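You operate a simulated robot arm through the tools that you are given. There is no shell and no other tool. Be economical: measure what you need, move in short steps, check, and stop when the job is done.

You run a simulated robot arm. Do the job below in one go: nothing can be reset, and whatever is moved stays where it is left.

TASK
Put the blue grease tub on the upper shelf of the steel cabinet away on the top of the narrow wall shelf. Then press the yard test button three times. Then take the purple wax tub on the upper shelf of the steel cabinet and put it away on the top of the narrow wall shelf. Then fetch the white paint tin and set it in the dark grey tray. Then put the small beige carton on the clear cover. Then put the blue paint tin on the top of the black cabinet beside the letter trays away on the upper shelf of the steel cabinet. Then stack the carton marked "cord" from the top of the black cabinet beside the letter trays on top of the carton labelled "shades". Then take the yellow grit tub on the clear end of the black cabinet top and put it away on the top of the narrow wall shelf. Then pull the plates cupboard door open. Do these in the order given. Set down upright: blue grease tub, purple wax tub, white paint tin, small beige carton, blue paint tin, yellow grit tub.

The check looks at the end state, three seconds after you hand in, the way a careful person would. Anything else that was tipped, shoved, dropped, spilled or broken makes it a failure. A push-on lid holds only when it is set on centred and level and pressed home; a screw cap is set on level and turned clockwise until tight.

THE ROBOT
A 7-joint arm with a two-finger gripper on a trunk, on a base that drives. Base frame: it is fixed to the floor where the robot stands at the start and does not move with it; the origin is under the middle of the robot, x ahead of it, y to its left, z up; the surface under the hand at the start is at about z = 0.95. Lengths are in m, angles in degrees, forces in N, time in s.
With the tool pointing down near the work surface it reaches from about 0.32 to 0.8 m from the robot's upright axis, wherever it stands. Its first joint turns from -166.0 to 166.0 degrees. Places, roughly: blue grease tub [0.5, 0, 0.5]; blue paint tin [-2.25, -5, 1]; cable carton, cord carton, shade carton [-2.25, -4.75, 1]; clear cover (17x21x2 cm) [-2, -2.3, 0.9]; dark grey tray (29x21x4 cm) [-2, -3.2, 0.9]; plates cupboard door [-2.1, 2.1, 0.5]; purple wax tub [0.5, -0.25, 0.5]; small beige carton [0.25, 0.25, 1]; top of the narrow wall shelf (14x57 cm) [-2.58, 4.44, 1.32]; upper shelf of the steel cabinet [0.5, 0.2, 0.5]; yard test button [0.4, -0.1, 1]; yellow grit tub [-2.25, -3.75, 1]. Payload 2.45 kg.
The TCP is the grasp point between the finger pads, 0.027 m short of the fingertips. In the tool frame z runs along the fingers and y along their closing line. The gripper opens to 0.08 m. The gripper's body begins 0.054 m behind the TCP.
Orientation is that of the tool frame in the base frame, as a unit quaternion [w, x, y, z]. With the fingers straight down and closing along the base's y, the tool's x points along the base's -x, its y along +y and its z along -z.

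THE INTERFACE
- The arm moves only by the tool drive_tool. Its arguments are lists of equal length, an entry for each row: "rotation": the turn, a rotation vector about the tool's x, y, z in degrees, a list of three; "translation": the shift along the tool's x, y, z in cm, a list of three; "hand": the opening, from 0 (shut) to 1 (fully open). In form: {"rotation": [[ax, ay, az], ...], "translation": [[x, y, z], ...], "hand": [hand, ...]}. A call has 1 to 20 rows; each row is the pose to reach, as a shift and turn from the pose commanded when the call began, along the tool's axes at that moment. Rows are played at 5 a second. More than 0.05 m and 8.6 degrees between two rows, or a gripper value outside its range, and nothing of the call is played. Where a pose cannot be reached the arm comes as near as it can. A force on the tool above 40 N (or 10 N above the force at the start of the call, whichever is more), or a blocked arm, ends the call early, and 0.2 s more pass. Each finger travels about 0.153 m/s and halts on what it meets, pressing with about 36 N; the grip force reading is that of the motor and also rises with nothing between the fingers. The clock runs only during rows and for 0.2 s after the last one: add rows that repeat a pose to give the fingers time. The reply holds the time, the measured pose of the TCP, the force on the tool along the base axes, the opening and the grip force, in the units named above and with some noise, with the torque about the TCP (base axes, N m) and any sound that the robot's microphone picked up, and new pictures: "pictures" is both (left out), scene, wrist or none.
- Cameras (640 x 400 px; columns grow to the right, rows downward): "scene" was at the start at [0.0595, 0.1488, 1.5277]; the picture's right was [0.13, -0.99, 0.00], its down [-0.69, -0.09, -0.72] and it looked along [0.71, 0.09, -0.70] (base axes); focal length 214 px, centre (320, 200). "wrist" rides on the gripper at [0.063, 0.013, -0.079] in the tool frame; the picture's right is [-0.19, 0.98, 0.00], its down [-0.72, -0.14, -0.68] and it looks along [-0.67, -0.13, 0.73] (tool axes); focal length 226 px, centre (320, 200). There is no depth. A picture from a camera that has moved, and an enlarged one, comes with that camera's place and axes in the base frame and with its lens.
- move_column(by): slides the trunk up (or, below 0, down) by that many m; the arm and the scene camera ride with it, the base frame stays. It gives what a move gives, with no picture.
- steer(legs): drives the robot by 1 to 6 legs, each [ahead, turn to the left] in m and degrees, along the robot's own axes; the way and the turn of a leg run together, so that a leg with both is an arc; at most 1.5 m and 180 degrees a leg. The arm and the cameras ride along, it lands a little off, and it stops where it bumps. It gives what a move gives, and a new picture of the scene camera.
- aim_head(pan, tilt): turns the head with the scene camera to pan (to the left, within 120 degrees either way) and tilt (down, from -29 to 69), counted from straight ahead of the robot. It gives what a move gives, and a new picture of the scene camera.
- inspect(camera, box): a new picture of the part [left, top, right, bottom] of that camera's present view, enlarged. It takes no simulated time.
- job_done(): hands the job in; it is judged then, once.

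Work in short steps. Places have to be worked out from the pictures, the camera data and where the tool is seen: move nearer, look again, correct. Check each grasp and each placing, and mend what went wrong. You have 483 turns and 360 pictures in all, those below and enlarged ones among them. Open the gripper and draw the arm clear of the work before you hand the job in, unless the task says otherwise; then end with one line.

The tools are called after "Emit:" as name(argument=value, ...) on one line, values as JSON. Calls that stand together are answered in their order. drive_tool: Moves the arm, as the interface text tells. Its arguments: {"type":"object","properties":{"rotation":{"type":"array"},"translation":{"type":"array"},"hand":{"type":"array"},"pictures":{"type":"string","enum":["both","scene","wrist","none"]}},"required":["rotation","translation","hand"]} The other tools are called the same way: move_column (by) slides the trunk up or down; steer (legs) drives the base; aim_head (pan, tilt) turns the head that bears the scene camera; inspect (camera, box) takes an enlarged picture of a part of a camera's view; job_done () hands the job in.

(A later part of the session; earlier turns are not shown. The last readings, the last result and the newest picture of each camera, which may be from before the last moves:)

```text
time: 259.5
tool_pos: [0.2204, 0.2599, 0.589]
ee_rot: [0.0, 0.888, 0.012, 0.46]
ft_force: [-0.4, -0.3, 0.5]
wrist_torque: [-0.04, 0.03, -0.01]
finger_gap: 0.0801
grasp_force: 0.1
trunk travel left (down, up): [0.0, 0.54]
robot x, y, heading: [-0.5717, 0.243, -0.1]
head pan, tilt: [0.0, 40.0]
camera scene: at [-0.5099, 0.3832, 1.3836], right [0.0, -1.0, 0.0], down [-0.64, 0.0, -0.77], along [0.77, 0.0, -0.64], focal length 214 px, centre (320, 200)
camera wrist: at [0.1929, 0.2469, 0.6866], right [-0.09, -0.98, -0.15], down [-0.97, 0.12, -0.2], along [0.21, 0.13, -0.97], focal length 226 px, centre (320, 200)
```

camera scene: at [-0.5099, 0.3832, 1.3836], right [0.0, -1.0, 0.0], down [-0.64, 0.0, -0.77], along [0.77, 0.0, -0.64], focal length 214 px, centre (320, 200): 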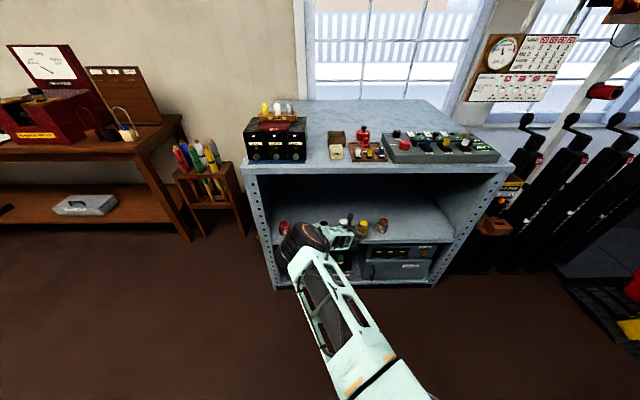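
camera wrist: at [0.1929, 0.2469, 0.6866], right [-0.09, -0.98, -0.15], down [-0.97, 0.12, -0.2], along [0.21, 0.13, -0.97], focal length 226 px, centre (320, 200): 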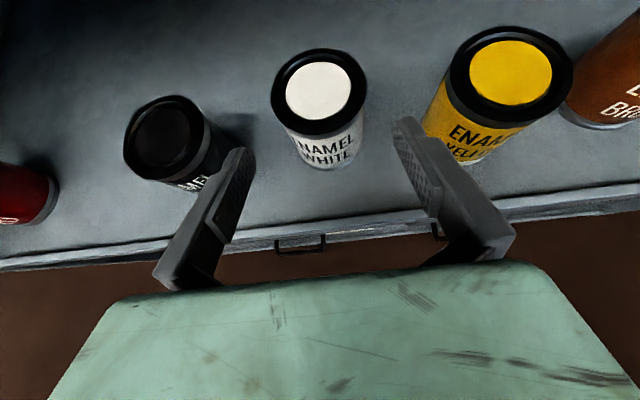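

Lid at (0.289, 0.259), top z≈0.56. I continue 8.4 cm along the axis.

Emit:
drive_tool(rotation=[[0, 0, 0], [0, 0, 0], [0, 0, 0]], translation=[[0, 0.2, 3], [0, 0.2, 6], [0, 0.2, 8.4]], hand=[1, 1, 1], pictures="wrist")

```text
time: 260.3
tool_pos: [0.2888, 0.2585, 0.5396]
ee_rot: [-0.001, 0.888, 0.012, 0.46]
ft_force: [-0.3, -0.4, 0.7]
wrist_torque: [0.0, 0.01, -0.03]
finger_gap: 0.0798
grasp_force: 0.0
trunk travel left (down, up): [0.0, 0.54]
robot x, y, heading: [-0.5712, 0.245, -0.0]
head pan, tilt: [0.0, 40.0]
camera wrist: at [0.2606, 0.2461, 0.6374], right [-0.09, -0.98, -0.15], down [-0.97, 0.12, -0.2], along [0.21, 0.13, -0.97], focal length 226 px, centre (320, 200)
```

wrist: 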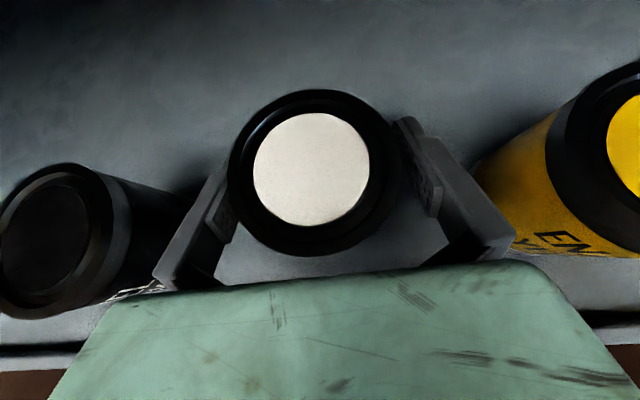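

Centred. I lower another 6 mm for a better hold, close and lift 5 cm.

Emit:
drive_tool(rotation=[[0, 0, 0], [0, 0, 0], [0, 0, 0], [0, 0, 0], [0, 0, 0], [0, 0, 0], [0, 0, 0]], translation=[[-0.5, 0, 0.35], [-0.5, 0, 0.35], [-0.5, 0, 0.35], [-0.5, 0, 0.35], [1, 0, -0.7], [2.5, 0, -1.8], [4, 0, -2.8]], hand=[1, 0.5, 0, 0, 0, 0, 0], pictures="wrist")

```text
time: 261.9
tool_pos: [0.2887, 0.2579, 0.5873]
ee_rot: [-0.001, 0.887, 0.013, 0.461]
ft_force: [-0.1, 0.2, -1.6]
wrist_torque: [-0.01, 0.0, 0.0]
finger_gap: 0.0587
grasp_force: 36.1
trunk travel left (down, up): [0.0, 0.54]
robot x, y, heading: [-0.5712, 0.2435, -0.0]
head pan, tilt: [0.0, 40.0]
camera wrist: at [0.2619, 0.246, 0.6864], right [-0.09, -0.98, -0.15], down [-0.97, 0.12, -0.2], along [0.21, 0.13, -0.97], focal length 226 px, centre (320, 200)
```

wrist: 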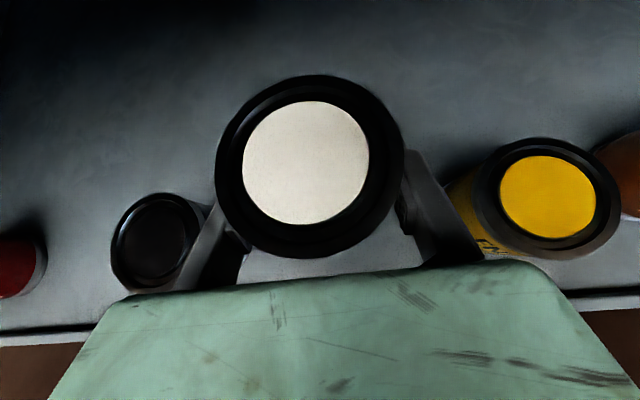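

Held. I retract out of the bay and back up.

Emit:
drive_tool(rotation=[[0, 0, 0], [0, 0, 0], [0, 0, 0], [0, 0, 0], [0, 0, 0]], translation=[[1.2, 0, -0.9], [-0.8, 0, -4.5], [-2.8, 0, -8.5], [-5.3, 0, -12.5], [-7.8, 0, -16.5]], hand=[0, 0, 0, 0, 0], pictures="none")

Emit:
steer(legs=[[-0.4, 0]])

Emit:
move_column(by=0.35)

Emit:
aim_head(pan=-110, tilt=20)

```text
time: 263.1
tool_pos: [0.1066, 0.256, 0.6217]
ee_rot: [-0.001, 0.888, 0.013, 0.46]
ft_force: [0.7, 0.9, -2.9]
wrist_torque: [-0.03, 0.01, 0.0]
finger_gap: 0.0588
grasp_force: 36.3
trunk travel left (down, up): [0.0, 0.54]
robot x, y, heading: [-0.5713, 0.2488, 0.0]
head pan, tilt: [0.0, 40.0]
```

```text
time: 265.6
tool_pos: [-0.2983, 0.2562, 0.6211]
ee_rot: [0.0, 0.888, 0.011, 0.46]
ft_force: [-0.5, 0.6, -2.1]
wrist_torque: [0.01, 0.01, 0.0]
finger_gap: 0.0587
grasp_force: 35.7
trunk travel left (down, up): [0.0, 0.54]
robot x, y, heading: [-0.9801, 0.2438, -0.3]
head pan, tilt: [0.0, 40.0]
camera scene: at [-0.9141, 0.3845, 1.3836], right [0.0, -1.0, 0.0], down [-0.64, 0.0, -0.77], along [0.77, 0.0, -0.64], focal length 214 px, centre (320, 200)
```

scene: 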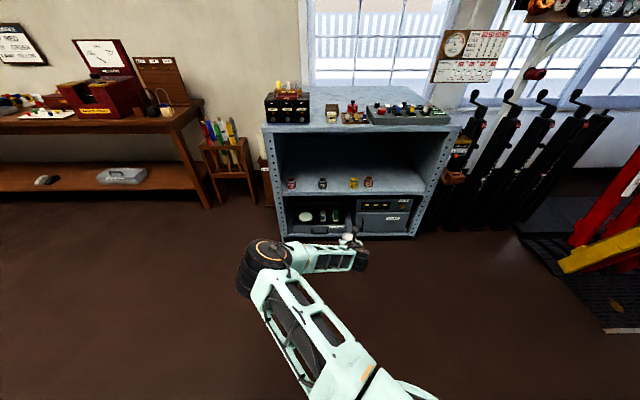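

```text
time: 269.1
tool_pos: [-0.2982, 0.257, 0.9714]
ee_rot: [0.001, 0.888, 0.011, 0.461]
ft_force: [-1.1, -0.2, -2.0]
wrist_torque: [-0.02, 0.0, 0.0]
finger_gap: 0.0584
grasp_force: 36.0
trunk travel left (down, up): [-0.35, 0.19]
robot x, y, heading: [-0.9762, 0.2456, -0.4]
head pan, tilt: [0.0, 40.0]
```

```text
time: 270.9
tool_pos: [-0.298, 0.2569, 0.9705]
ee_rot: [0.0, 0.888, 0.011, 0.46]
ft_force: [0.4, 0.5, -2.3]
wrist_torque: [0.0, -0.01, 0.0]
finger_gap: 0.0585
grasp_force: 36.4
trunk travel left (down, up): [-0.35, 0.19]
robot x, y, heading: [-0.9799, 0.2448, -0.5]
head pan, tilt: [-110.0, 20.0]
camera scene: at [-1.0313, 0.2976, 1.7651], right [-0.94, 0.35, 0.0], down [0.12, 0.32, -0.94], along [-0.33, -0.88, -0.34], focal length 214 px, centre (320, 200)
```

scene: 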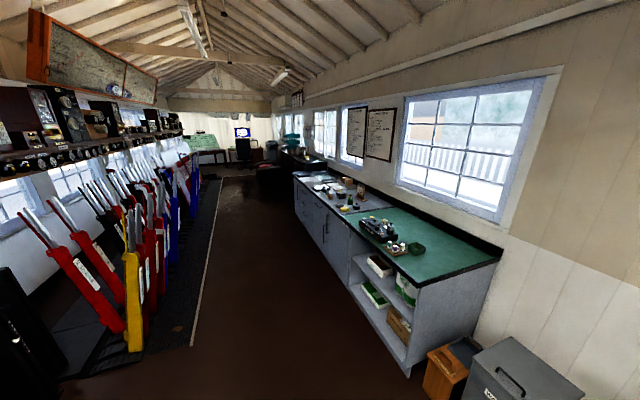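

The lane between the lever frame (mat edge x≈-0.53) and the counter (front x≈-1.9) is free. I drive down it to y≈-3.2 along x≈-1.15 with the hand raised.

Emit:
move_column(by=0.19)

Emit:
steer(legs=[[-0.17, 0], [0, -89.5], [1.5, 0], [1.0, 0]])

Emit:
aim_head(pan=-50, tilt=25)

```text
time: 273.0
tool_pos: [-0.2975, 0.2559, 1.1605]
ee_rot: [0.0, 0.888, 0.011, 0.46]
ft_force: [0.3, -0.4, -2.2]
wrist_torque: [0.01, -0.02, 0.03]
finger_gap: 0.0587
grasp_force: 35.9
trunk travel left (down, up): [-0.54, 0.0]
robot x, y, heading: [-0.978, 0.2457, -0.3]
head pan, tilt: [-110.0, 20.0]
```

```text
time: 290.2
tool_pos: [-1.2456, -2.9217, 1.1608]
ee_rot: [-0.332, -0.623, 0.633, -0.318]
ft_force: [0.1, 0.6, -2.7]
wrist_torque: [-0.01, 0.0, -0.01]
finger_gap: 0.0582
grasp_force: 35.9
trunk travel left (down, up): [-0.54, 0.0]
robot x, y, heading: [-1.2282, -2.2431, -92.4]
head pan, tilt: [-110.0, 20.0]
camera scene: at [-1.1755, -2.195, 1.9551], right [0.38, 0.92, 0.0], down [0.32, -0.13, -0.94], along [-0.87, 0.36, -0.34], focal length 214 px, centre (320, 200)
```

scene: 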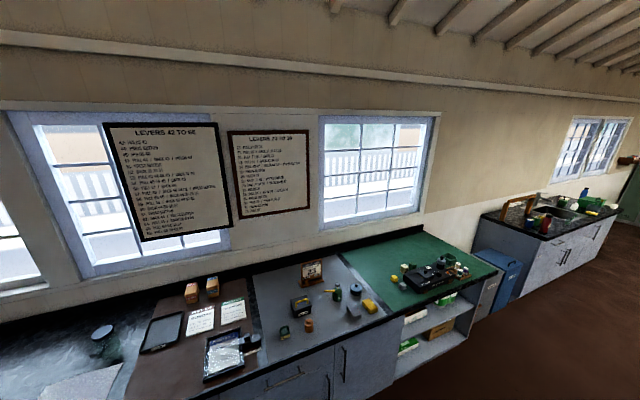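

```text
time: 291.5
tool_pos: [-1.2452, -2.9211, 1.162]
ee_rot: [-0.332, -0.623, 0.632, -0.318]
ft_force: [-1.1, 0.3, -1.6]
wrist_torque: [-0.02, -0.02, 0.01]
finger_gap: 0.058
grasp_force: 35.8
trunk travel left (down, up): [-0.54, 0.0]
robot x, y, heading: [-1.2284, -2.2388, -92.6]
head pan, tilt: [-50.0, 25.0]
camera scene: at [-1.1626, -2.286, 1.947], right [-0.61, 0.79, 0.0], down [0.34, 0.26, -0.91], along [-0.72, -0.55, -0.42], focal length 214 px, centre (320, 200)
```

scene: 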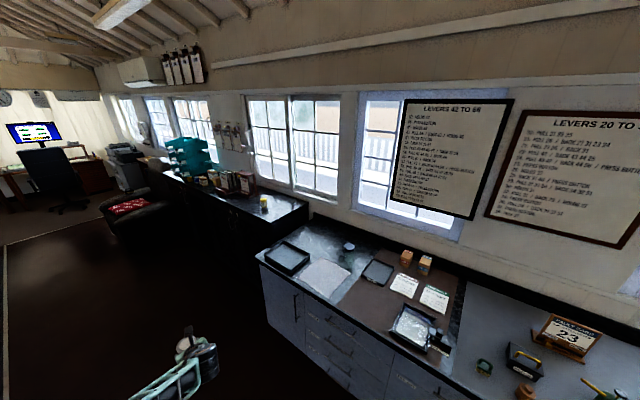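

I see the dark grey tray at about (-1.99, -3.23) and the clear cover at about (-2.0, -2.35). I zoom in on both.

Emit:
inspect(camera="scene", box=[230, 215, 480, 371])

```text
2.56 times, centred on (355, 293) of scene
camera zoom: at [-1.1626, -2.286, 1.947], right [-0.61, 0.79, 0.0], down [0.34, 0.26, -0.91], along [-0.72, -0.55, -0.42], focal length 549 px, centre (230, -38)
```

zoom: 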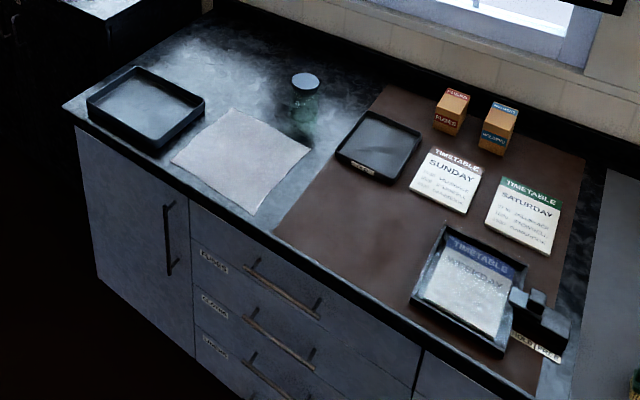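

The dark tray centre is ≈(-2.01, -3.24), left open area. I drive on 1 m and turn to face the counter.

Emit:
steer(legs=[[0.97, 0], [0, -87.5]])

Emit:
aim_head(pan=0, tilt=45)

Emit:
inspect(camera="wrist", box=[0, 0, 640, 400])

```text
time: 300.4
tool_pos: [-1.96, -3.2449, 1.1608]
ee_rot: [-0.46, -0.018, 0.888, -0.004]
ft_force: [-0.5, 0.2, -1.7]
wrist_torque: [-0.03, -0.01, 0.01]
finger_gap: 0.0583
grasp_force: 35.9
trunk travel left (down, up): [-0.54, 0.0]
robot x, y, heading: [-1.2814, -3.2253, -179.2]
head pan, tilt: [-50.0, 25.0]
camera scene: at [-1.3209, -3.2966, 1.947], right [0.76, 0.65, 0.0], down [0.28, -0.32, -0.91], along [-0.59, 0.69, -0.42], focal length 214 px, centre (320, 200)
```

scene: 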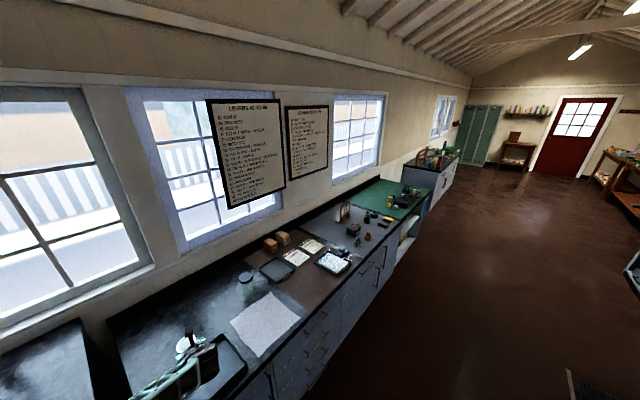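

```text
time: 301.6
tool_pos: [-1.9606, -3.2444, 1.1602]
ee_rot: [-0.461, -0.018, 0.887, -0.003]
ft_force: [1.0, -0.4, -2.1]
wrist_torque: [-0.01, -0.01, -0.01]
finger_gap: 0.0584
grasp_force: 35.9
trunk travel left (down, up): [-0.54, 0.0]
robot x, y, heading: [-1.2775, -3.2225, -179.5]
head pan, tilt: [0.0, 45.0]
camera scene: at [-1.3421, -3.3675, 1.9164], right [-0.01, 1.0, 0.0], down [0.71, 0.01, -0.71], along [-0.71, -0.01, -0.71], focal length 214 px, centre (320, 200)
```

scene: 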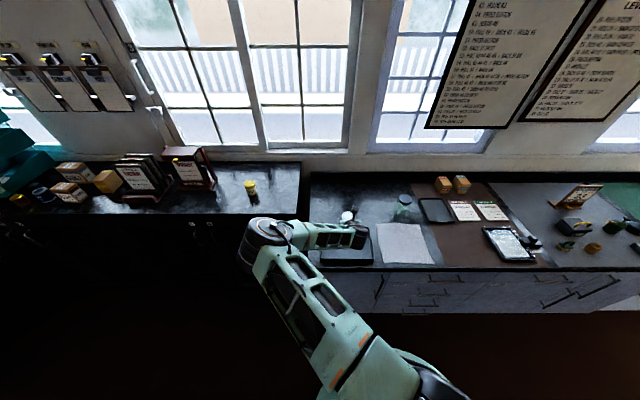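

```text
1.00 times, centred on (320, 200) of wrist (not enlarged: the box is as wide or as high as the picture)
camera zoom: at [-1.9302, -3.2336, 1.2587], right [0.08, 0.99, -0.15], down [0.97, -0.1, -0.2], along [-0.21, -0.13, -0.97], focal length 226 px, centre (320, 200)
```

zoom: 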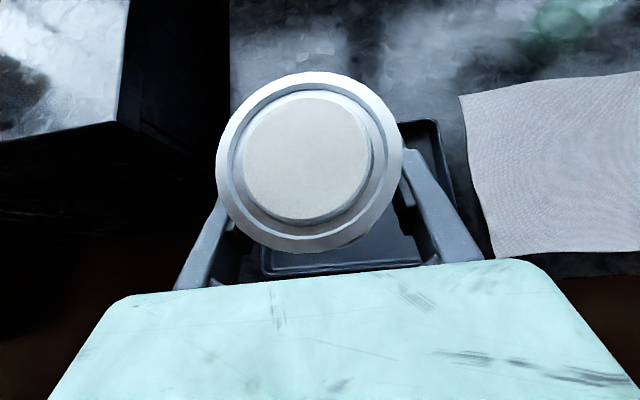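

The tray spans x -1.90…-2.10, y -3.37…-3.10; centre ≈(-2.0, -3.235). I shift over it and lower with the trunk.

Emit:
drive_tool(rotation=[[0, 0, 0], [0, 0, 0]], translation=[[1.2, 0.5, 1.6], [2.3, 0.9, 3.3]], hand=[0, 0], pictures="none")

Emit:
move_column(by=-0.18)

Emit:
inspect(camera="wrist", box=[0, 0, 640, 400])

```text
time: 302.2
tool_pos: [-2.0001, -3.238, 1.1576]
ee_rot: [-0.46, -0.018, 0.888, -0.003]
ft_force: [-0.2, -1.0, -2.6]
wrist_torque: [-0.02, 0.0, 0.03]
finger_gap: 0.0584
grasp_force: 35.9
trunk travel left (down, up): [-0.54, 0.0]
robot x, y, heading: [-1.2798, -3.2242, -179.1]
head pan, tilt: [0.0, 45.0]
```

```text
time: 304.2
tool_pos: [-2.0006, -3.238, 0.9788]
ee_rot: [-0.46, -0.018, 0.887, -0.003]
ft_force: [0.3, 0.8, -1.5]
wrist_torque: [-0.01, 0.01, 0.01]
finger_gap: 0.0584
grasp_force: 35.5
trunk travel left (down, up): [-0.36, 0.18]
robot x, y, heading: [-1.281, -3.227, -179.5]
head pan, tilt: [0.0, 45.0]
```

```text
1.00 times, centred on (320, 200) of wrist (not enlarged: the box is as wide or as high as the picture)
camera zoom: at [-1.9704, -3.226, 1.0771], right [0.08, 0.99, -0.15], down [0.97, -0.1, -0.2], along [-0.21, -0.13, -0.97], focal length 226 px, centre (320, 200)
```

zoom: 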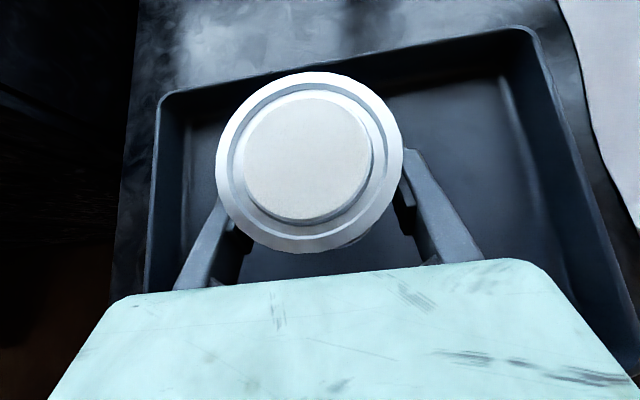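

The tin is inside the tray outline. I lower in steps until contact.

Emit:
drive_tool(rotation=[[0, 0, 0], [0, 0, 0], [0, 0, 0]], translation=[[-0.8, 0.5, 0.6], [-1.6, 1.0, 1.15], [-2.0, 1.0, 1.4]], hand=[0, 0, 0], pictures="none")

Emit:
drive_tool(rotation=[[0, 0, 0], [0, 0, 0]], translation=[[-0.16, 0, 0.12], [-0.33, 0, 0.23]], hand=[0, 0], pictures="none")

Emit:
drive_tool(rotation=[[0, 0, 0], [0, 0, 0]], translation=[[-0.16, 0, 0.12], [-0.33, 0, 0.23]], hand=[0, 0], pictures="none")

```text
time: 305.0
tool_pos: [-1.9994, -3.2271, 0.9552]
ee_rot: [-0.46, -0.018, 0.888, -0.003]
ft_force: [-0.2, 1.1, -1.6]
wrist_torque: [-0.05, 0.03, -0.01]
finger_gap: 0.0584
grasp_force: 36.0
trunk travel left (down, up): [-0.36, 0.18]
robot x, y, heading: [-1.2792, -3.2244, -179.6]
head pan, tilt: [0.0, 45.0]
```

```text
time: 305.6
tool_pos: [-2.0001, -3.2289, 0.9514]
ee_rot: [-0.46, -0.018, 0.888, -0.003]
ft_force: [-1.1, 0.7, -1.8]
wrist_torque: [-0.01, 0.03, -0.01]
finger_gap: 0.0582
grasp_force: 36.4
trunk travel left (down, up): [-0.36, 0.18]
robot x, y, heading: [-1.2787, -3.226, -179.6]
head pan, tilt: [0.0, 45.0]
```

```text
time: 306.2
tool_pos: [-1.9994, -3.2285, 0.9478]
ee_rot: [-0.46, -0.017, 0.888, -0.002]
ft_force: [-0.8, -0.2, -1.8]
wrist_torque: [-0.02, 0.01, 0.01]
finger_gap: 0.0585
grasp_force: 35.9
trunk travel left (down, up): [-0.36, 0.18]
robot x, y, heading: [-1.2761, -3.2271, -179.3]
head pan, tilt: [0.0, 45.0]
```

Emit:
drive_tool(rotation=[[0, 0, 0], [0, 0, 0]], translation=[[-0.16, 0, 0.12], [-0.33, 0, 0.23]], hand=[0, 0], pictures="none")

Emit:
drive_tool(rotation=[[0, 0, 0], [0, 0, 0]], translation=[[-0.12, 0, 0.09], [-0.25, 0, 0.17]], hand=[0, 0], pictures="none")

```text
time: 306.8
tool_pos: [-2.0, -3.2261, 0.9438]
ee_rot: [-0.46, -0.018, 0.888, -0.003]
ft_force: [0.2, -0.8, -1.6]
wrist_torque: [-0.01, -0.04, -0.01]
finger_gap: 0.0582
grasp_force: 36.4
trunk travel left (down, up): [-0.36, 0.18]
robot x, y, heading: [-1.2774, -3.2216, -179.5]
head pan, tilt: [0.0, 45.0]
```

```text
time: 307.4
tool_pos: [-1.9999, -3.2277, 0.939]
ee_rot: [-0.46, -0.018, 0.888, -0.003]
ft_force: [-0.4, 0.3, -2.2]
wrist_torque: [-0.01, -0.03, 0.01]
finger_gap: 0.0581
grasp_force: 36.3
trunk travel left (down, up): [-0.36, 0.18]
robot x, y, heading: [-1.281, -3.2213, -179.3]
head pan, tilt: [0.0, 45.0]
```

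Emit:
drive_tool(rotation=[[0, 0, 0], [0, 0, 0]], translation=[[-0.12, 0, 0.09], [-0.25, 0, 0.17]], hand=[0, 0], pictures="none")

Emit:
drive_tool(rotation=[[0, 0, 0], [0, 0, 0]], translation=[[-0.12, 0, 0.09], [-0.25, 0, 0.17]], hand=[0, 0], pictures="wrist")

```text
time: 308.0
tool_pos: [-1.9997, -3.2276, 0.9386]
ee_rot: [-0.461, -0.018, 0.887, -0.004]
ft_force: [-0.9, 0.6, 9.0]
wrist_torque: [-0.29, -0.03, 0.0]
finger_gap: 0.0582
grasp_force: 36.0
trunk travel left (down, up): [-0.36, 0.18]
robot x, y, heading: [-1.276, -3.2252, -179.3]
head pan, tilt: [0.0, 45.0]
```

```text
time: 308.6
tool_pos: [-2.0004, -3.2275, 0.9375]
ee_rot: [-0.463, -0.019, 0.886, -0.004]
ft_force: [-1.9, 2.2, 31.9]
wrist_torque: [-0.5, -0.44, 0.08]
finger_gap: 0.0585
grasp_force: 36.0
trunk travel left (down, up): [-0.36, 0.18]
robot x, y, heading: [-1.2772, -3.2228, -179.4]
head pan, tilt: [0.0, 45.0]
camera wrist: at [-1.9699, -3.215, 1.0355], right [0.08, 0.99, -0.15], down [0.97, -0.1, -0.2], along [-0.22, -0.13, -0.97], focal length 226 px, centre (320, 200)
```

wrist: 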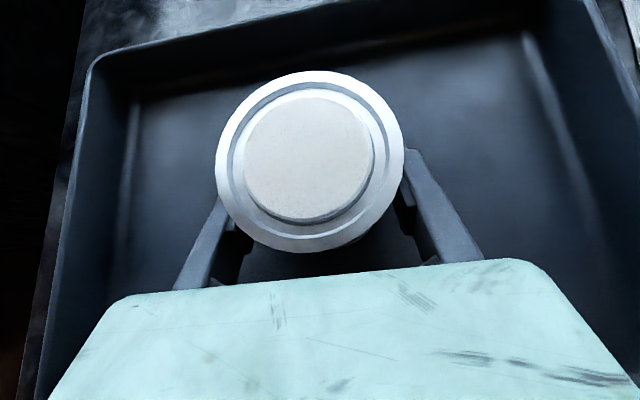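

The tin rests on the tray floor. I relax, release and withdraw.

Emit:
drive_tool(rotation=[[0, 0, 0], [0, 0, 0], [0, 0, 0], [0, 0, 0], [0, 0, 0], [0, 0, 0], [0, 0, 0], [0, 0, 0], [0, 0, 0]], translation=[[0.3, 0, -0.2], [0.3, 0, -0.2], [0.3, 0, -0.2], [0.3, 0, -0.2], [0.3, 0, -0.2], [0.3, 0, -2.2], [0.6, 0, -6], [1, 0, -10], [3, 0, -14]], hand=[0, 0.8, 0.95, 1, 1, 1, 1, 1, 1])

```text
time: 310.6
tool_pos: [-1.9, -3.2242, 1.0411]
ee_rot: [-0.46, -0.018, 0.888, -0.004]
ft_force: [0.2, 0.2, 0.5]
wrist_torque: [-0.02, 0.0, -0.01]
finger_gap: 0.0799
grasp_force: 0.1
trunk travel left (down, up): [-0.36, 0.18]
robot x, y, heading: [-1.2776, -3.2263, -179.0]
head pan, tilt: [0.0, 45.0]
camera scene: at [-1.341, -3.3675, 1.7365], right [-0.01, 1.0, 0.0], down [0.71, 0.01, -0.71], along [-0.71, -0.01, -0.71], focal length 214 px, centre (320, 200)
camera wrist: at [-1.8715, -3.2129, 1.1383], right [0.08, 0.99, -0.15], down [0.97, -0.1, -0.2], along [-0.21, -0.13, -0.97], focal length 226 px, centre (320, 200)
```

scene: 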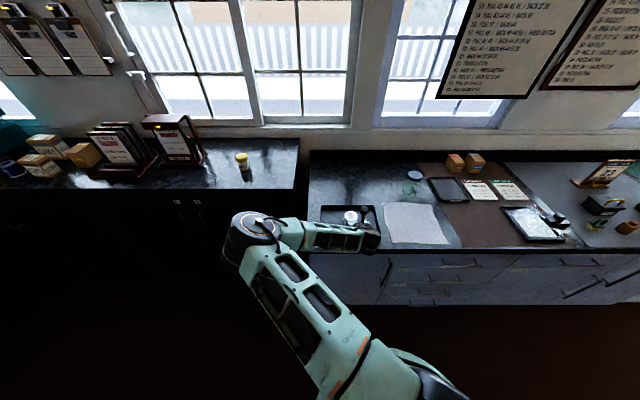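
wrist: 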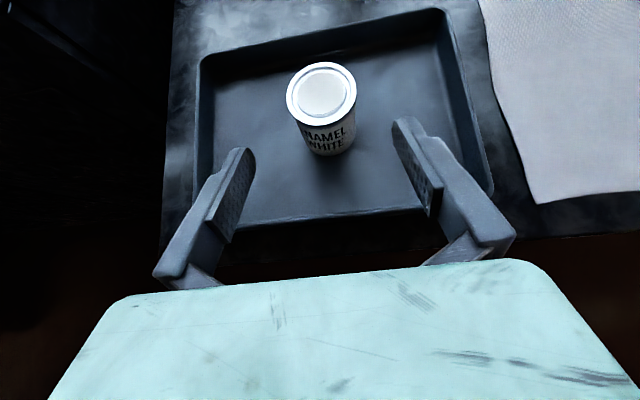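

The white tin stands in the tray. While here I zoom on the black cabinet for later and on the clear cover.

Emit:
inspect(camera="scene", box=[0, 90, 256, 250])

Emit:
inspect(camera="scene", box=[400, 130, 640, 280])

```text
2.50 times, centred on (128, 170) of scene
camera zoom: at [-1.341, -3.3675, 1.7365], right [-0.01, 1.0, 0.0], down [0.71, 0.01, -0.71], along [-0.71, -0.01, -0.71], focal length 536 px, centre (800, 275)
```

zoom: 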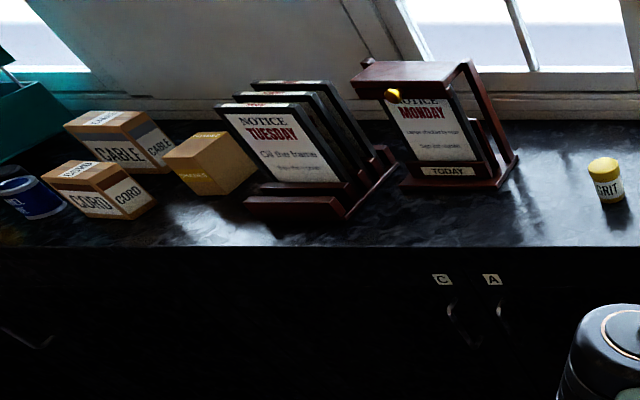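

```text
2.67 times, centred on (520, 205) of scene
camera zoom: at [-1.341, -3.3675, 1.7365], right [-0.01, 1.0, 0.0], down [0.71, 0.01, -0.71], along [-0.71, -0.01, -0.71], focal length 572 px, centre (-213, 187)
```

zoom: 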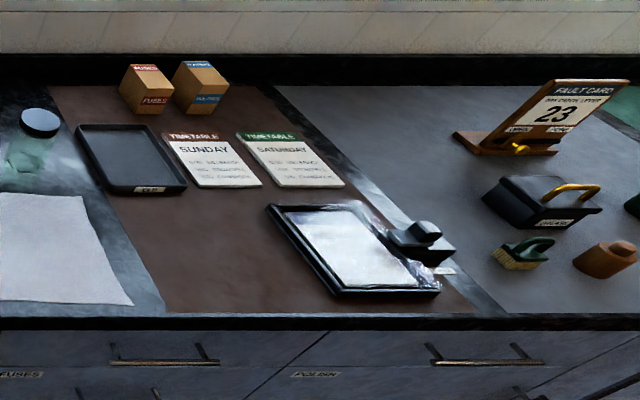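

Now the beige LINKS carton. I raise the trunk, turn the tool down and drive back to the steel cabinet.

Emit:
move_column(by=0.18)

Emit:
drive_tool(rotation=[[0, -8, 0], [0, -16, 0], [0, -24, 0], [0, -32, 0], [0, -40, 0], [0, -48, 0], [0, -55, 0], [0, -55, 0]], translation=[[0.5, 0, -1.7], [1, 0, -3.3], [1, 0, -5], [1, 0, -6], [1, 0, -6], [1, 0, -6], [1, 0, -6], [1, 0, -6]], hand=[1, 1, 1, 1, 1, 1, 1, 1], pictures="none")

Emit:
steer(legs=[[0, -90], [1.5, 0], [1.5, 0], [0.45, 0], [0, -90], [0.7, 0]])

```text
time: 312.6
tool_pos: [-1.9032, -3.2246, 1.2198]
ee_rot: [-0.46, -0.018, 0.888, -0.004]
ft_force: [0.6, 0.4, 0.0]
wrist_torque: [0.02, 0.0, 0.01]
finger_gap: 0.08
grasp_force: 0.0
trunk travel left (down, up): [-0.54, 0.0]
robot x, y, heading: [-1.278, -3.2248, -179.3]
head pan, tilt: [0.0, 45.0]
```

```text
time: 314.4
tool_pos: [-1.8571, -3.2246, 1.2638]
ee_rot: [0.002, -0.016, 1.0, 0.005]
ft_force: [-0.7, -0.3, -0.3]
wrist_torque: [0.01, 0.01, 0.03]
finger_gap: 0.08
grasp_force: 0.1
trunk travel left (down, up): [-0.54, 0.0]
robot x, y, heading: [-1.2771, -3.2235, -179.3]
head pan, tilt: [0.0, 45.0]
```

```text
time: 342.7
tool_pos: [0.0614, 0.1856, 1.2637]
ee_rot: [0.006, 1.0, -0.011, -0.001]
ft_force: [0.1, -0.3, 0.2]
wrist_torque: [0.0, 0.01, 0.02]
finger_gap: 0.08
grasp_force: 0.0
trunk travel left (down, up): [-0.54, 0.0]
robot x, y, heading: [-0.5168, 0.219, -2.7]
head pan, tilt: [0.0, 45.0]
camera scene: at [-0.4499, 0.3554, 1.9163], right [-0.05, -1.0, 0.0], down [-0.71, 0.03, -0.71], along [0.71, -0.03, -0.71], focal length 214 px, centre (320, 200)
```

scene: 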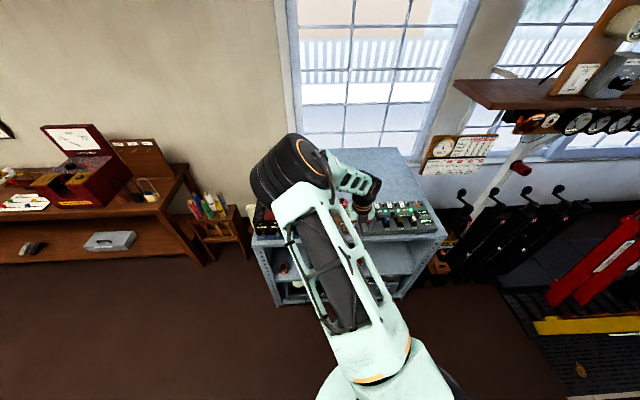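

I correct heading and drive 0.15 m closer, then look with the wrist camera.

Emit:
steer(legs=[[0.15, 2.7]])

Emit:
drive_tool(rotation=[[0, 0, 0], [0, 0, 0], [0, 0, 0], [0, 0, 0]], translation=[[3, -2, 0], [6, -4, 2], [9, -6, 4], [12, -8, 6]], hand=[1, 1, 1, 1], pictures="wrist")

```text
time: 344.0
tool_pos: [0.2114, 0.2081, 1.2634]
ee_rot: [0.005, 1.0, 0.011, -0.002]
ft_force: [0.7, 0.4, -0.5]
wrist_torque: [0.0, 0.02, -0.02]
finger_gap: 0.08
grasp_force: 0.0
trunk travel left (down, up): [-0.54, 0.0]
robot x, y, heading: [-0.3675, 0.22, -0.2]
head pan, tilt: [0.0, 45.0]
camera scene: at [-0.3064, 0.3548, 1.9163], right [0.0, -1.0, 0.0], down [-0.71, 0.0, -0.71], along [0.71, 0.0, -0.71], focal length 214 px, centre (320, 200)
```

scene: 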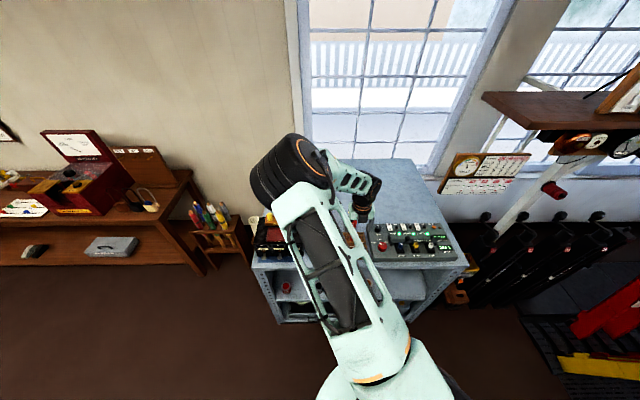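

```text
time: 345.0
tool_pos: [0.3306, 0.2889, 1.2017]
ee_rot: [0.006, 1.0, 0.011, -0.002]
ft_force: [0.4, 0.3, 0.7]
wrist_torque: [0.02, 0.04, -0.01]
finger_gap: 0.0798
grasp_force: 0.1
trunk travel left (down, up): [-0.54, 0.0]
robot x, y, heading: [-0.3665, 0.2201, 0.2]
head pan, tilt: [0.0, 45.0]
camera wrist: at [0.3954, 0.2781, 1.2801], right [-0.17, -0.98, 0.01], down [-0.72, 0.13, 0.68], along [-0.67, 0.11, -0.73], focal length 226 px, centre (320, 200)
```

wrist: 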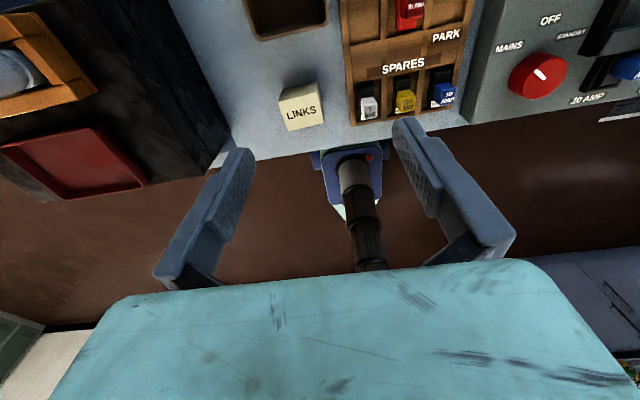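

LINKS carton: about 5.3 cm wide, centre ≈(0.287, 0.317), slightly yawed. I move above it with a small yaw correction.

Emit:
drive_tool(rotation=[[0, 0, -2], [0, 0, -4], [0, 0, -4], [0, 0, -4], [0, 0, -4]], translation=[[-2, -1.4, 2], [-4.3, -2.8, 4], [-4.3, -2.8, 7], [-4.3, -2.8, 10], [-4.3, -2.8, 13]], hand=[1, 1, 1, 1, 1], pictures="wrist")

```text
time: 346.2
tool_pos: [0.2866, 0.3164, 1.0707]
ee_rot: [0.005, 0.999, 0.045, -0.001]
ft_force: [0.5, -0.1, -0.6]
wrist_torque: [-0.02, 0.03, 0.02]
finger_gap: 0.0799
grasp_force: 0.1
trunk travel left (down, up): [-0.54, 0.0]
robot x, y, heading: [-0.3671, 0.2147, -0.0]
head pan, tilt: [0.0, 45.0]
camera wrist: at [0.3518, 0.3092, 1.1504], right [-0.1, -0.99, 0.01], down [-0.73, 0.08, 0.68], along [-0.68, 0.06, -0.73], focal length 226 px, centre (320, 200)
```

wrist: 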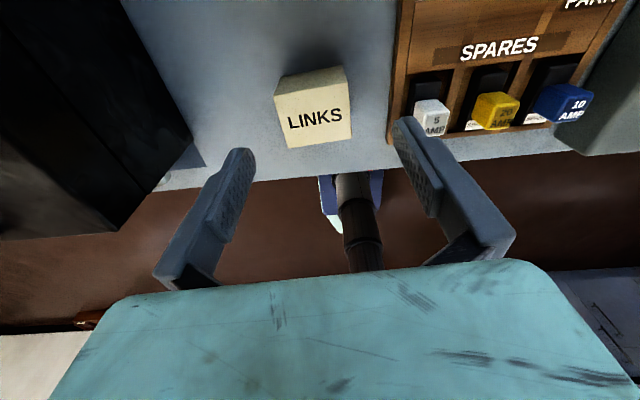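

Box top edges read nearly axis-aligned, width ~4.8 cm, centre ≈(0.291, 0.3165). I take back 2° of yaw, narrow the opening to keep off the spares tray, and descend.

Emit:
drive_tool(rotation=[[0, 0, 2], [0, 0, 2], [0, 0, 2], [0, 0, 2]], translation=[[0.4, 0, 0], [0.4, 0, 3], [0.4, 0, 6], [0.4, 0, 8.4]], hand=[0.88, 0.88, 0.88, 0.88], pictures="wrist")

```text
time: 347.2
tool_pos: [0.2882, 0.3155, 0.9895]
ee_rot: [0.006, 1.0, 0.028, -0.002]
ft_force: [0.6, -0.5, 0.0]
wrist_torque: [0.01, 0.0, 0.02]
finger_gap: 0.0703
grasp_force: 0.1
trunk travel left (down, up): [-0.54, 0.0]
robot x, y, heading: [-0.3682, 0.22, -0.2]
head pan, tilt: [0.0, 45.0]
camera wrist: at [0.3542, 0.306, 1.0683], right [-0.14, -0.99, 0.01], down [-0.72, 0.11, 0.68], along [-0.68, 0.09, -0.73], focal length 226 px, centre (320, 200)
```

wrist: 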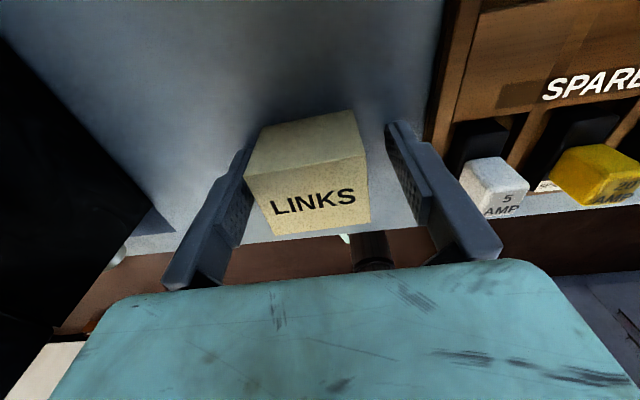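

The box is between the fingers, centred within ~1–3 mm. I close and lift.

Emit:
drive_tool(rotation=[[0, 0, 0], [0, 0, 0], [0, 0, 0], [0, 0, 0], [0, 0, 0], [0, 0, 0], [0, 0, 0]], translation=[[0.3, -0.2, 0.3], [0.3, -0.2, 0.3], [0.3, -0.2, 0.3], [0.3, -0.2, 0.3], [0.3, -0.2, -2], [0.3, -0.2, -6], [0.3, -0.2, -10]], hand=[0.88, 0.6, 0.3, 0.2, 0.2, 0.2, 0.2], pictures="wrist")

```text
time: 348.8
tool_pos: [0.2907, 0.3159, 1.0909]
ee_rot: [0.006, 1.0, 0.028, -0.002]
ft_force: [0.1, -0.2, -1.3]
wrist_torque: [-0.01, -0.01, 0.02]
finger_gap: 0.0491
grasp_force: 35.4
trunk travel left (down, up): [-0.54, 0.0]
robot x, y, heading: [-0.3712, 0.2176, 0.2]
head pan, tilt: [0.0, 45.0]
camera wrist: at [0.3569, 0.308, 1.1694], right [-0.14, -0.99, 0.01], down [-0.72, 0.11, 0.68], along [-0.68, 0.09, -0.73], focal length 226 px, centre (320, 200)
```

wrist: 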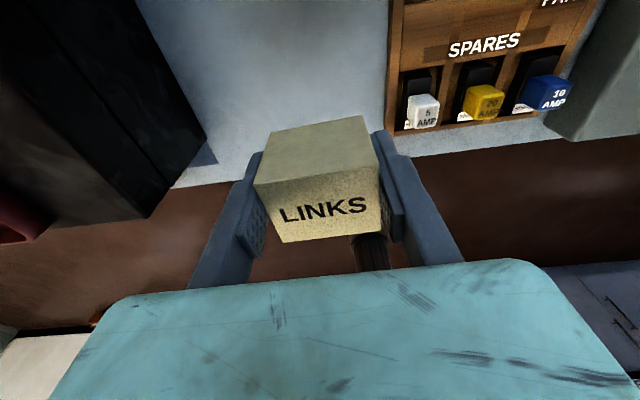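

Carton held. I raise a bit, back up and drive to the clear cover.

Emit:
drive_tool(rotation=[[0, 0, 0], [0, 0, 0], [0, 0, 0]], translation=[[0, 0, -4], [-2, 2, -8], [-4, 4, -12]], hand=[0.2, 0.2, 0.2], pictures="none")

Emit:
steer(legs=[[-0.85, 0], [0, -90], [1.5, 0], [1.0, 0], [0, -90]])

Emit:
inspect(camera="wrist", box=[0, 0, 640, 400])

```text
time: 349.6
tool_pos: [0.2555, 0.2776, 1.2122]
ee_rot: [0.006, 1.0, 0.028, -0.001]
ft_force: [-0.6, 0.6, 0.1]
wrist_torque: [0.02, 0.0, 0.01]
finger_gap: 0.0491
grasp_force: 36.4
trunk travel left (down, up): [-0.54, 0.0]
robot x, y, heading: [-0.3643, 0.2198, -0.2]
head pan, tilt: [0.0, 45.0]
```

```text
time: 373.8
tool_pos: [-1.9536, -2.2901, 1.212]
ee_rot: [0.003, 0.0, 1.0, 0.005]
ft_force: [1.0, -0.2, -0.3]
wrist_torque: [-0.01, -0.03, 0.02]
finger_gap: 0.049
grasp_force: 35.8
trunk travel left (down, up): [-0.54, 0.0]
robot x, y, heading: [-1.3285, -2.2653, 176.8]
head pan, tilt: [0.0, 45.0]
camera scene: at [-1.3988, -2.4019, 1.9164], right [0.06, 1.0, 0.0], down [0.71, -0.04, -0.71], along [-0.71, 0.04, -0.71], focal length 214 px, centre (320, 200)
```

scene: 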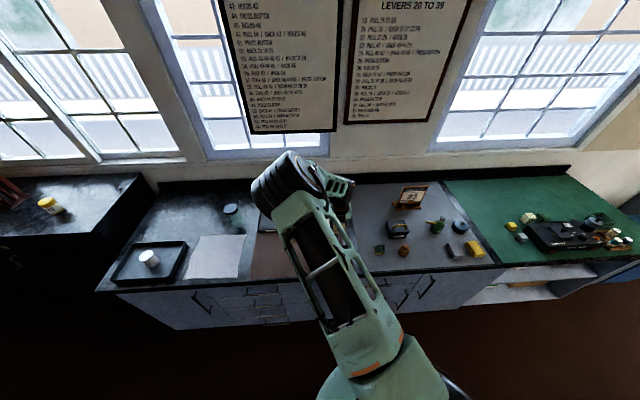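

```text
1.00 times, centred on (320, 200) of wrist (not enlarged: the box is as wide or as high as the picture)
camera zoom: at [-2.0149, -2.2786, 1.2911], right [0.19, 0.98, 0.01], down [0.72, -0.15, 0.68], along [0.67, -0.12, -0.73], focal length 226 px, centre (320, 200)
```

zoom: 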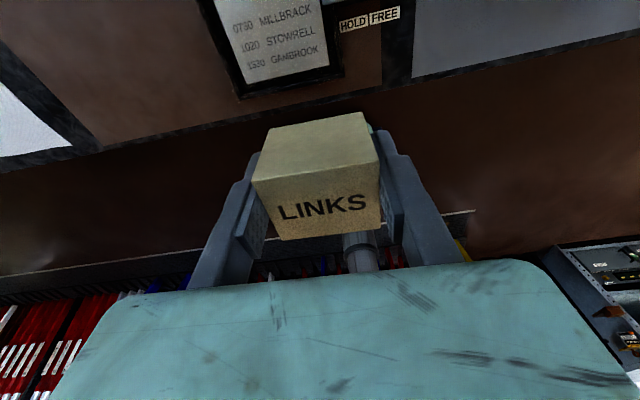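

I move the hand 12 cm forward to bring the cover into view.

Emit:
drive_tool(rotation=[[0, 0, 0], [0, 0, 0], [0, 0, 0]], translation=[[4, 0, 0], [8, 0, 0], [12, 0, 0]], hand=[0.2, 0.2, 0.2], pictures="wrist")

```text
time: 374.6
tool_pos: [-2.0724, -2.2905, 1.211]
ee_rot: [0.002, -0.001, 1.0, 0.005]
ft_force: [-0.1, 0.3, -0.9]
wrist_torque: [-0.02, 0.02, -0.02]
finger_gap: 0.0491
grasp_force: 36.3
trunk travel left (down, up): [-0.54, 0.0]
robot x, y, heading: [-1.3295, -2.2639, 176.8]
head pan, tilt: [0.0, 45.0]
camera wrist: at [-2.1358, -2.2791, 1.2888], right [0.19, 0.98, 0.01], down [0.71, -0.15, 0.68], along [0.67, -0.12, -0.73], focal length 226 px, centre (320, 200)
```

wrist: 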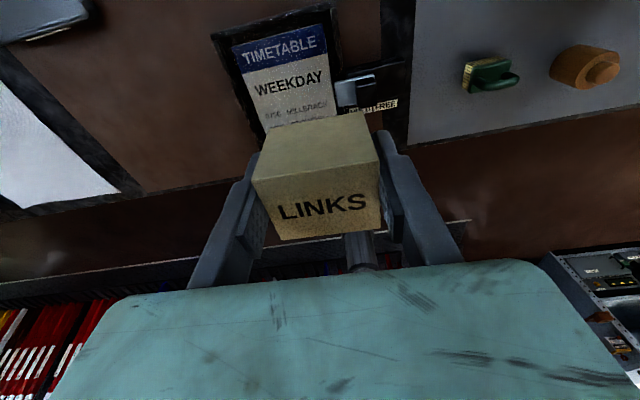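

I zoom to check the cover's surface and rim.

Emit:
inspect(camera="wrist", box=[180, 0, 440, 160])

```text
2.46 times, centred on (310, 80) of wrist
camera zoom: at [-2.1358, -2.2791, 1.2888], right [0.19, 0.98, 0.01], down [0.71, -0.15, 0.68], along [0.67, -0.12, -0.73], focal length 556 px, centre (345, 495)
```

zoom: 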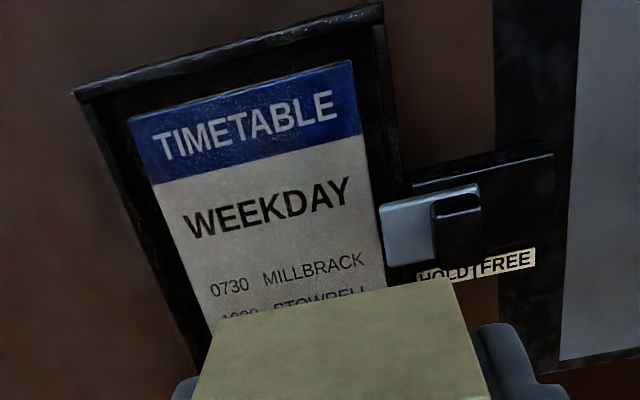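

The cover centre is ≈(-2.018, -2.343), with a latch on its right edge that I keep clear of. I move above the centre and lower with the trunk.

Emit:
drive_tool(rotation=[[0, 0, 0], [0, 0, 0], [0, 0, 0]], translation=[[-2.5, -2.5, 0], [-5.4, -5.4, 0], [-5.4, -5.4, 0]], hand=[0.2, 0.2, 0.2], pictures="none")

Emit:
move_column(by=-0.18)

Emit:
inspect(camera="wrist", box=[100, 0, 500, 250])

```text
time: 375.4
tool_pos: [-2.0188, -2.3443, 1.2096]
ee_rot: [0.002, 0.001, 1.0, 0.006]
ft_force: [-0.3, 0.2, -0.7]
wrist_torque: [0.0, -0.02, 0.0]
finger_gap: 0.049
grasp_force: 35.8
trunk travel left (down, up): [-0.54, 0.0]
robot x, y, heading: [-1.3277, -2.2616, 176.9]
head pan, tilt: [0.0, 45.0]
```

```text
time: 377.4
tool_pos: [-2.0162, -2.3443, 1.0304]
ee_rot: [0.001, 0.0, 1.0, 0.005]
ft_force: [0.6, 0.3, 0.1]
wrist_torque: [-0.03, 0.06, -0.01]
finger_gap: 0.0489
grasp_force: 35.6
trunk travel left (down, up): [-0.36, 0.18]
robot x, y, heading: [-1.3256, -2.2651, 176.8]
head pan, tilt: [0.0, 45.0]
```

```text
1.60 times, centred on (300, 125) of wrist
camera zoom: at [-2.0802, -2.3339, 1.1103], right [0.19, 0.98, 0.01], down [0.72, -0.15, 0.68], along [0.67, -0.12, -0.73], focal length 362 px, centre (352, 320)
```

zoom: 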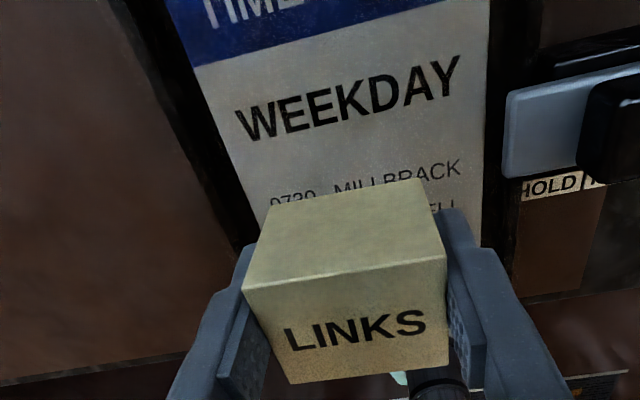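

Well placed. I lower to feel contact.

Emit:
drive_tool(rotation=[[0, 0, 0], [0, 0, 0], [0, 0, 0], [0, 0, 0]], translation=[[0, 0, 2], [0, 0, 4], [0, 0, 5], [0, 0, 5.7]], hand=[0.2, 0.2, 0.2, 0.2], pictures="none")

Emit:
drive_tool(rotation=[[0, 0, 0], [0, 0, 0]], translation=[[0, 0, 0.2], [0, 0, 0.4]], hand=[0.2, 0.2], pictures="none")

Emit:
drive_tool(rotation=[[0, 0, 0], [0, 0, 0]], translation=[[0, 0, 0.2], [0, 0, 0.4]], hand=[0.2, 0.2], pictures="none")

```text
time: 378.4
tool_pos: [-2.0181, -2.3445, 0.9734]
ee_rot: [0.002, 0.0, 1.0, 0.005]
ft_force: [-0.3, 0.7, -0.3]
wrist_torque: [-0.03, -0.01, 0.04]
finger_gap: 0.0489
grasp_force: 36.1
trunk travel left (down, up): [-0.36, 0.18]
robot x, y, heading: [-1.3258, -2.2676, 176.8]
head pan, tilt: [0.0, 45.0]
```

```text
time: 379.0
tool_pos: [-2.0184, -2.3437, 0.9696]
ee_rot: [0.002, 0.0, 1.0, 0.005]
ft_force: [-0.3, -0.8, -1.1]
wrist_torque: [-0.01, 0.0, 0.04]
finger_gap: 0.0489
grasp_force: 36.1
trunk travel left (down, up): [-0.36, 0.18]
robot x, y, heading: [-1.3272, -2.2642, 176.7]
head pan, tilt: [0.0, 45.0]
```

```text
time: 379.6
tool_pos: [-2.0179, -2.3436, 0.9668]
ee_rot: [0.0, 0.0, 1.0, 0.006]
ft_force: [0.8, -0.5, 5.0]
wrist_torque: [-0.18, -0.22, 0.05]
finger_gap: 0.0489
grasp_force: 36.3
trunk travel left (down, up): [-0.36, 0.18]
robot x, y, heading: [-1.3222, -2.262, 176.7]
head pan, tilt: [0.0, 45.0]
```

Contact at 5 N. I release gently and rise straight up.

Emit:
drive_tool(rotation=[[0, 0, 0], [0, 0, 0], [0, 0, 0], [0, 0, 0], [0, 0, 0], [0, 0, 0], [0, 0, 0]], translation=[[0, 0, 0], [0, 0, 0], [0, 0, 0], [0, 0, -2], [0, 0, -6], [0, 0, -10], [2, 0, -14]], hand=[0.65, 0.78, 0.82, 0.82, 0.82, 0.82, 0.82], pictures="wrist")

```text
time: 381.2
tool_pos: [-2.0388, -2.3478, 1.1065]
ee_rot: [0.002, -0.001, 1.0, 0.005]
ft_force: [0.0, -0.9, 0.3]
wrist_torque: [0.0, -0.04, -0.01]
finger_gap: 0.0654
grasp_force: 0.1
trunk travel left (down, up): [-0.36, 0.18]
robot x, y, heading: [-1.326, -2.2631, 176.5]
head pan, tilt: [0.0, 45.0]
camera wrist: at [-2.1008, -2.3357, 1.1865], right [0.19, 0.98, 0.01], down [0.72, -0.15, 0.68], along [0.67, -0.12, -0.73], focal length 226 px, centre (320, 200)
```

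wrist: 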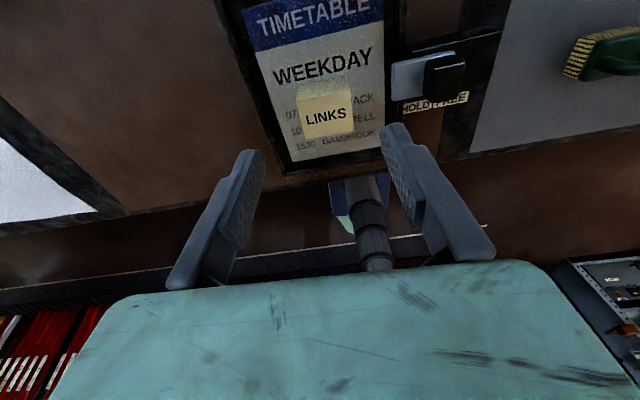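

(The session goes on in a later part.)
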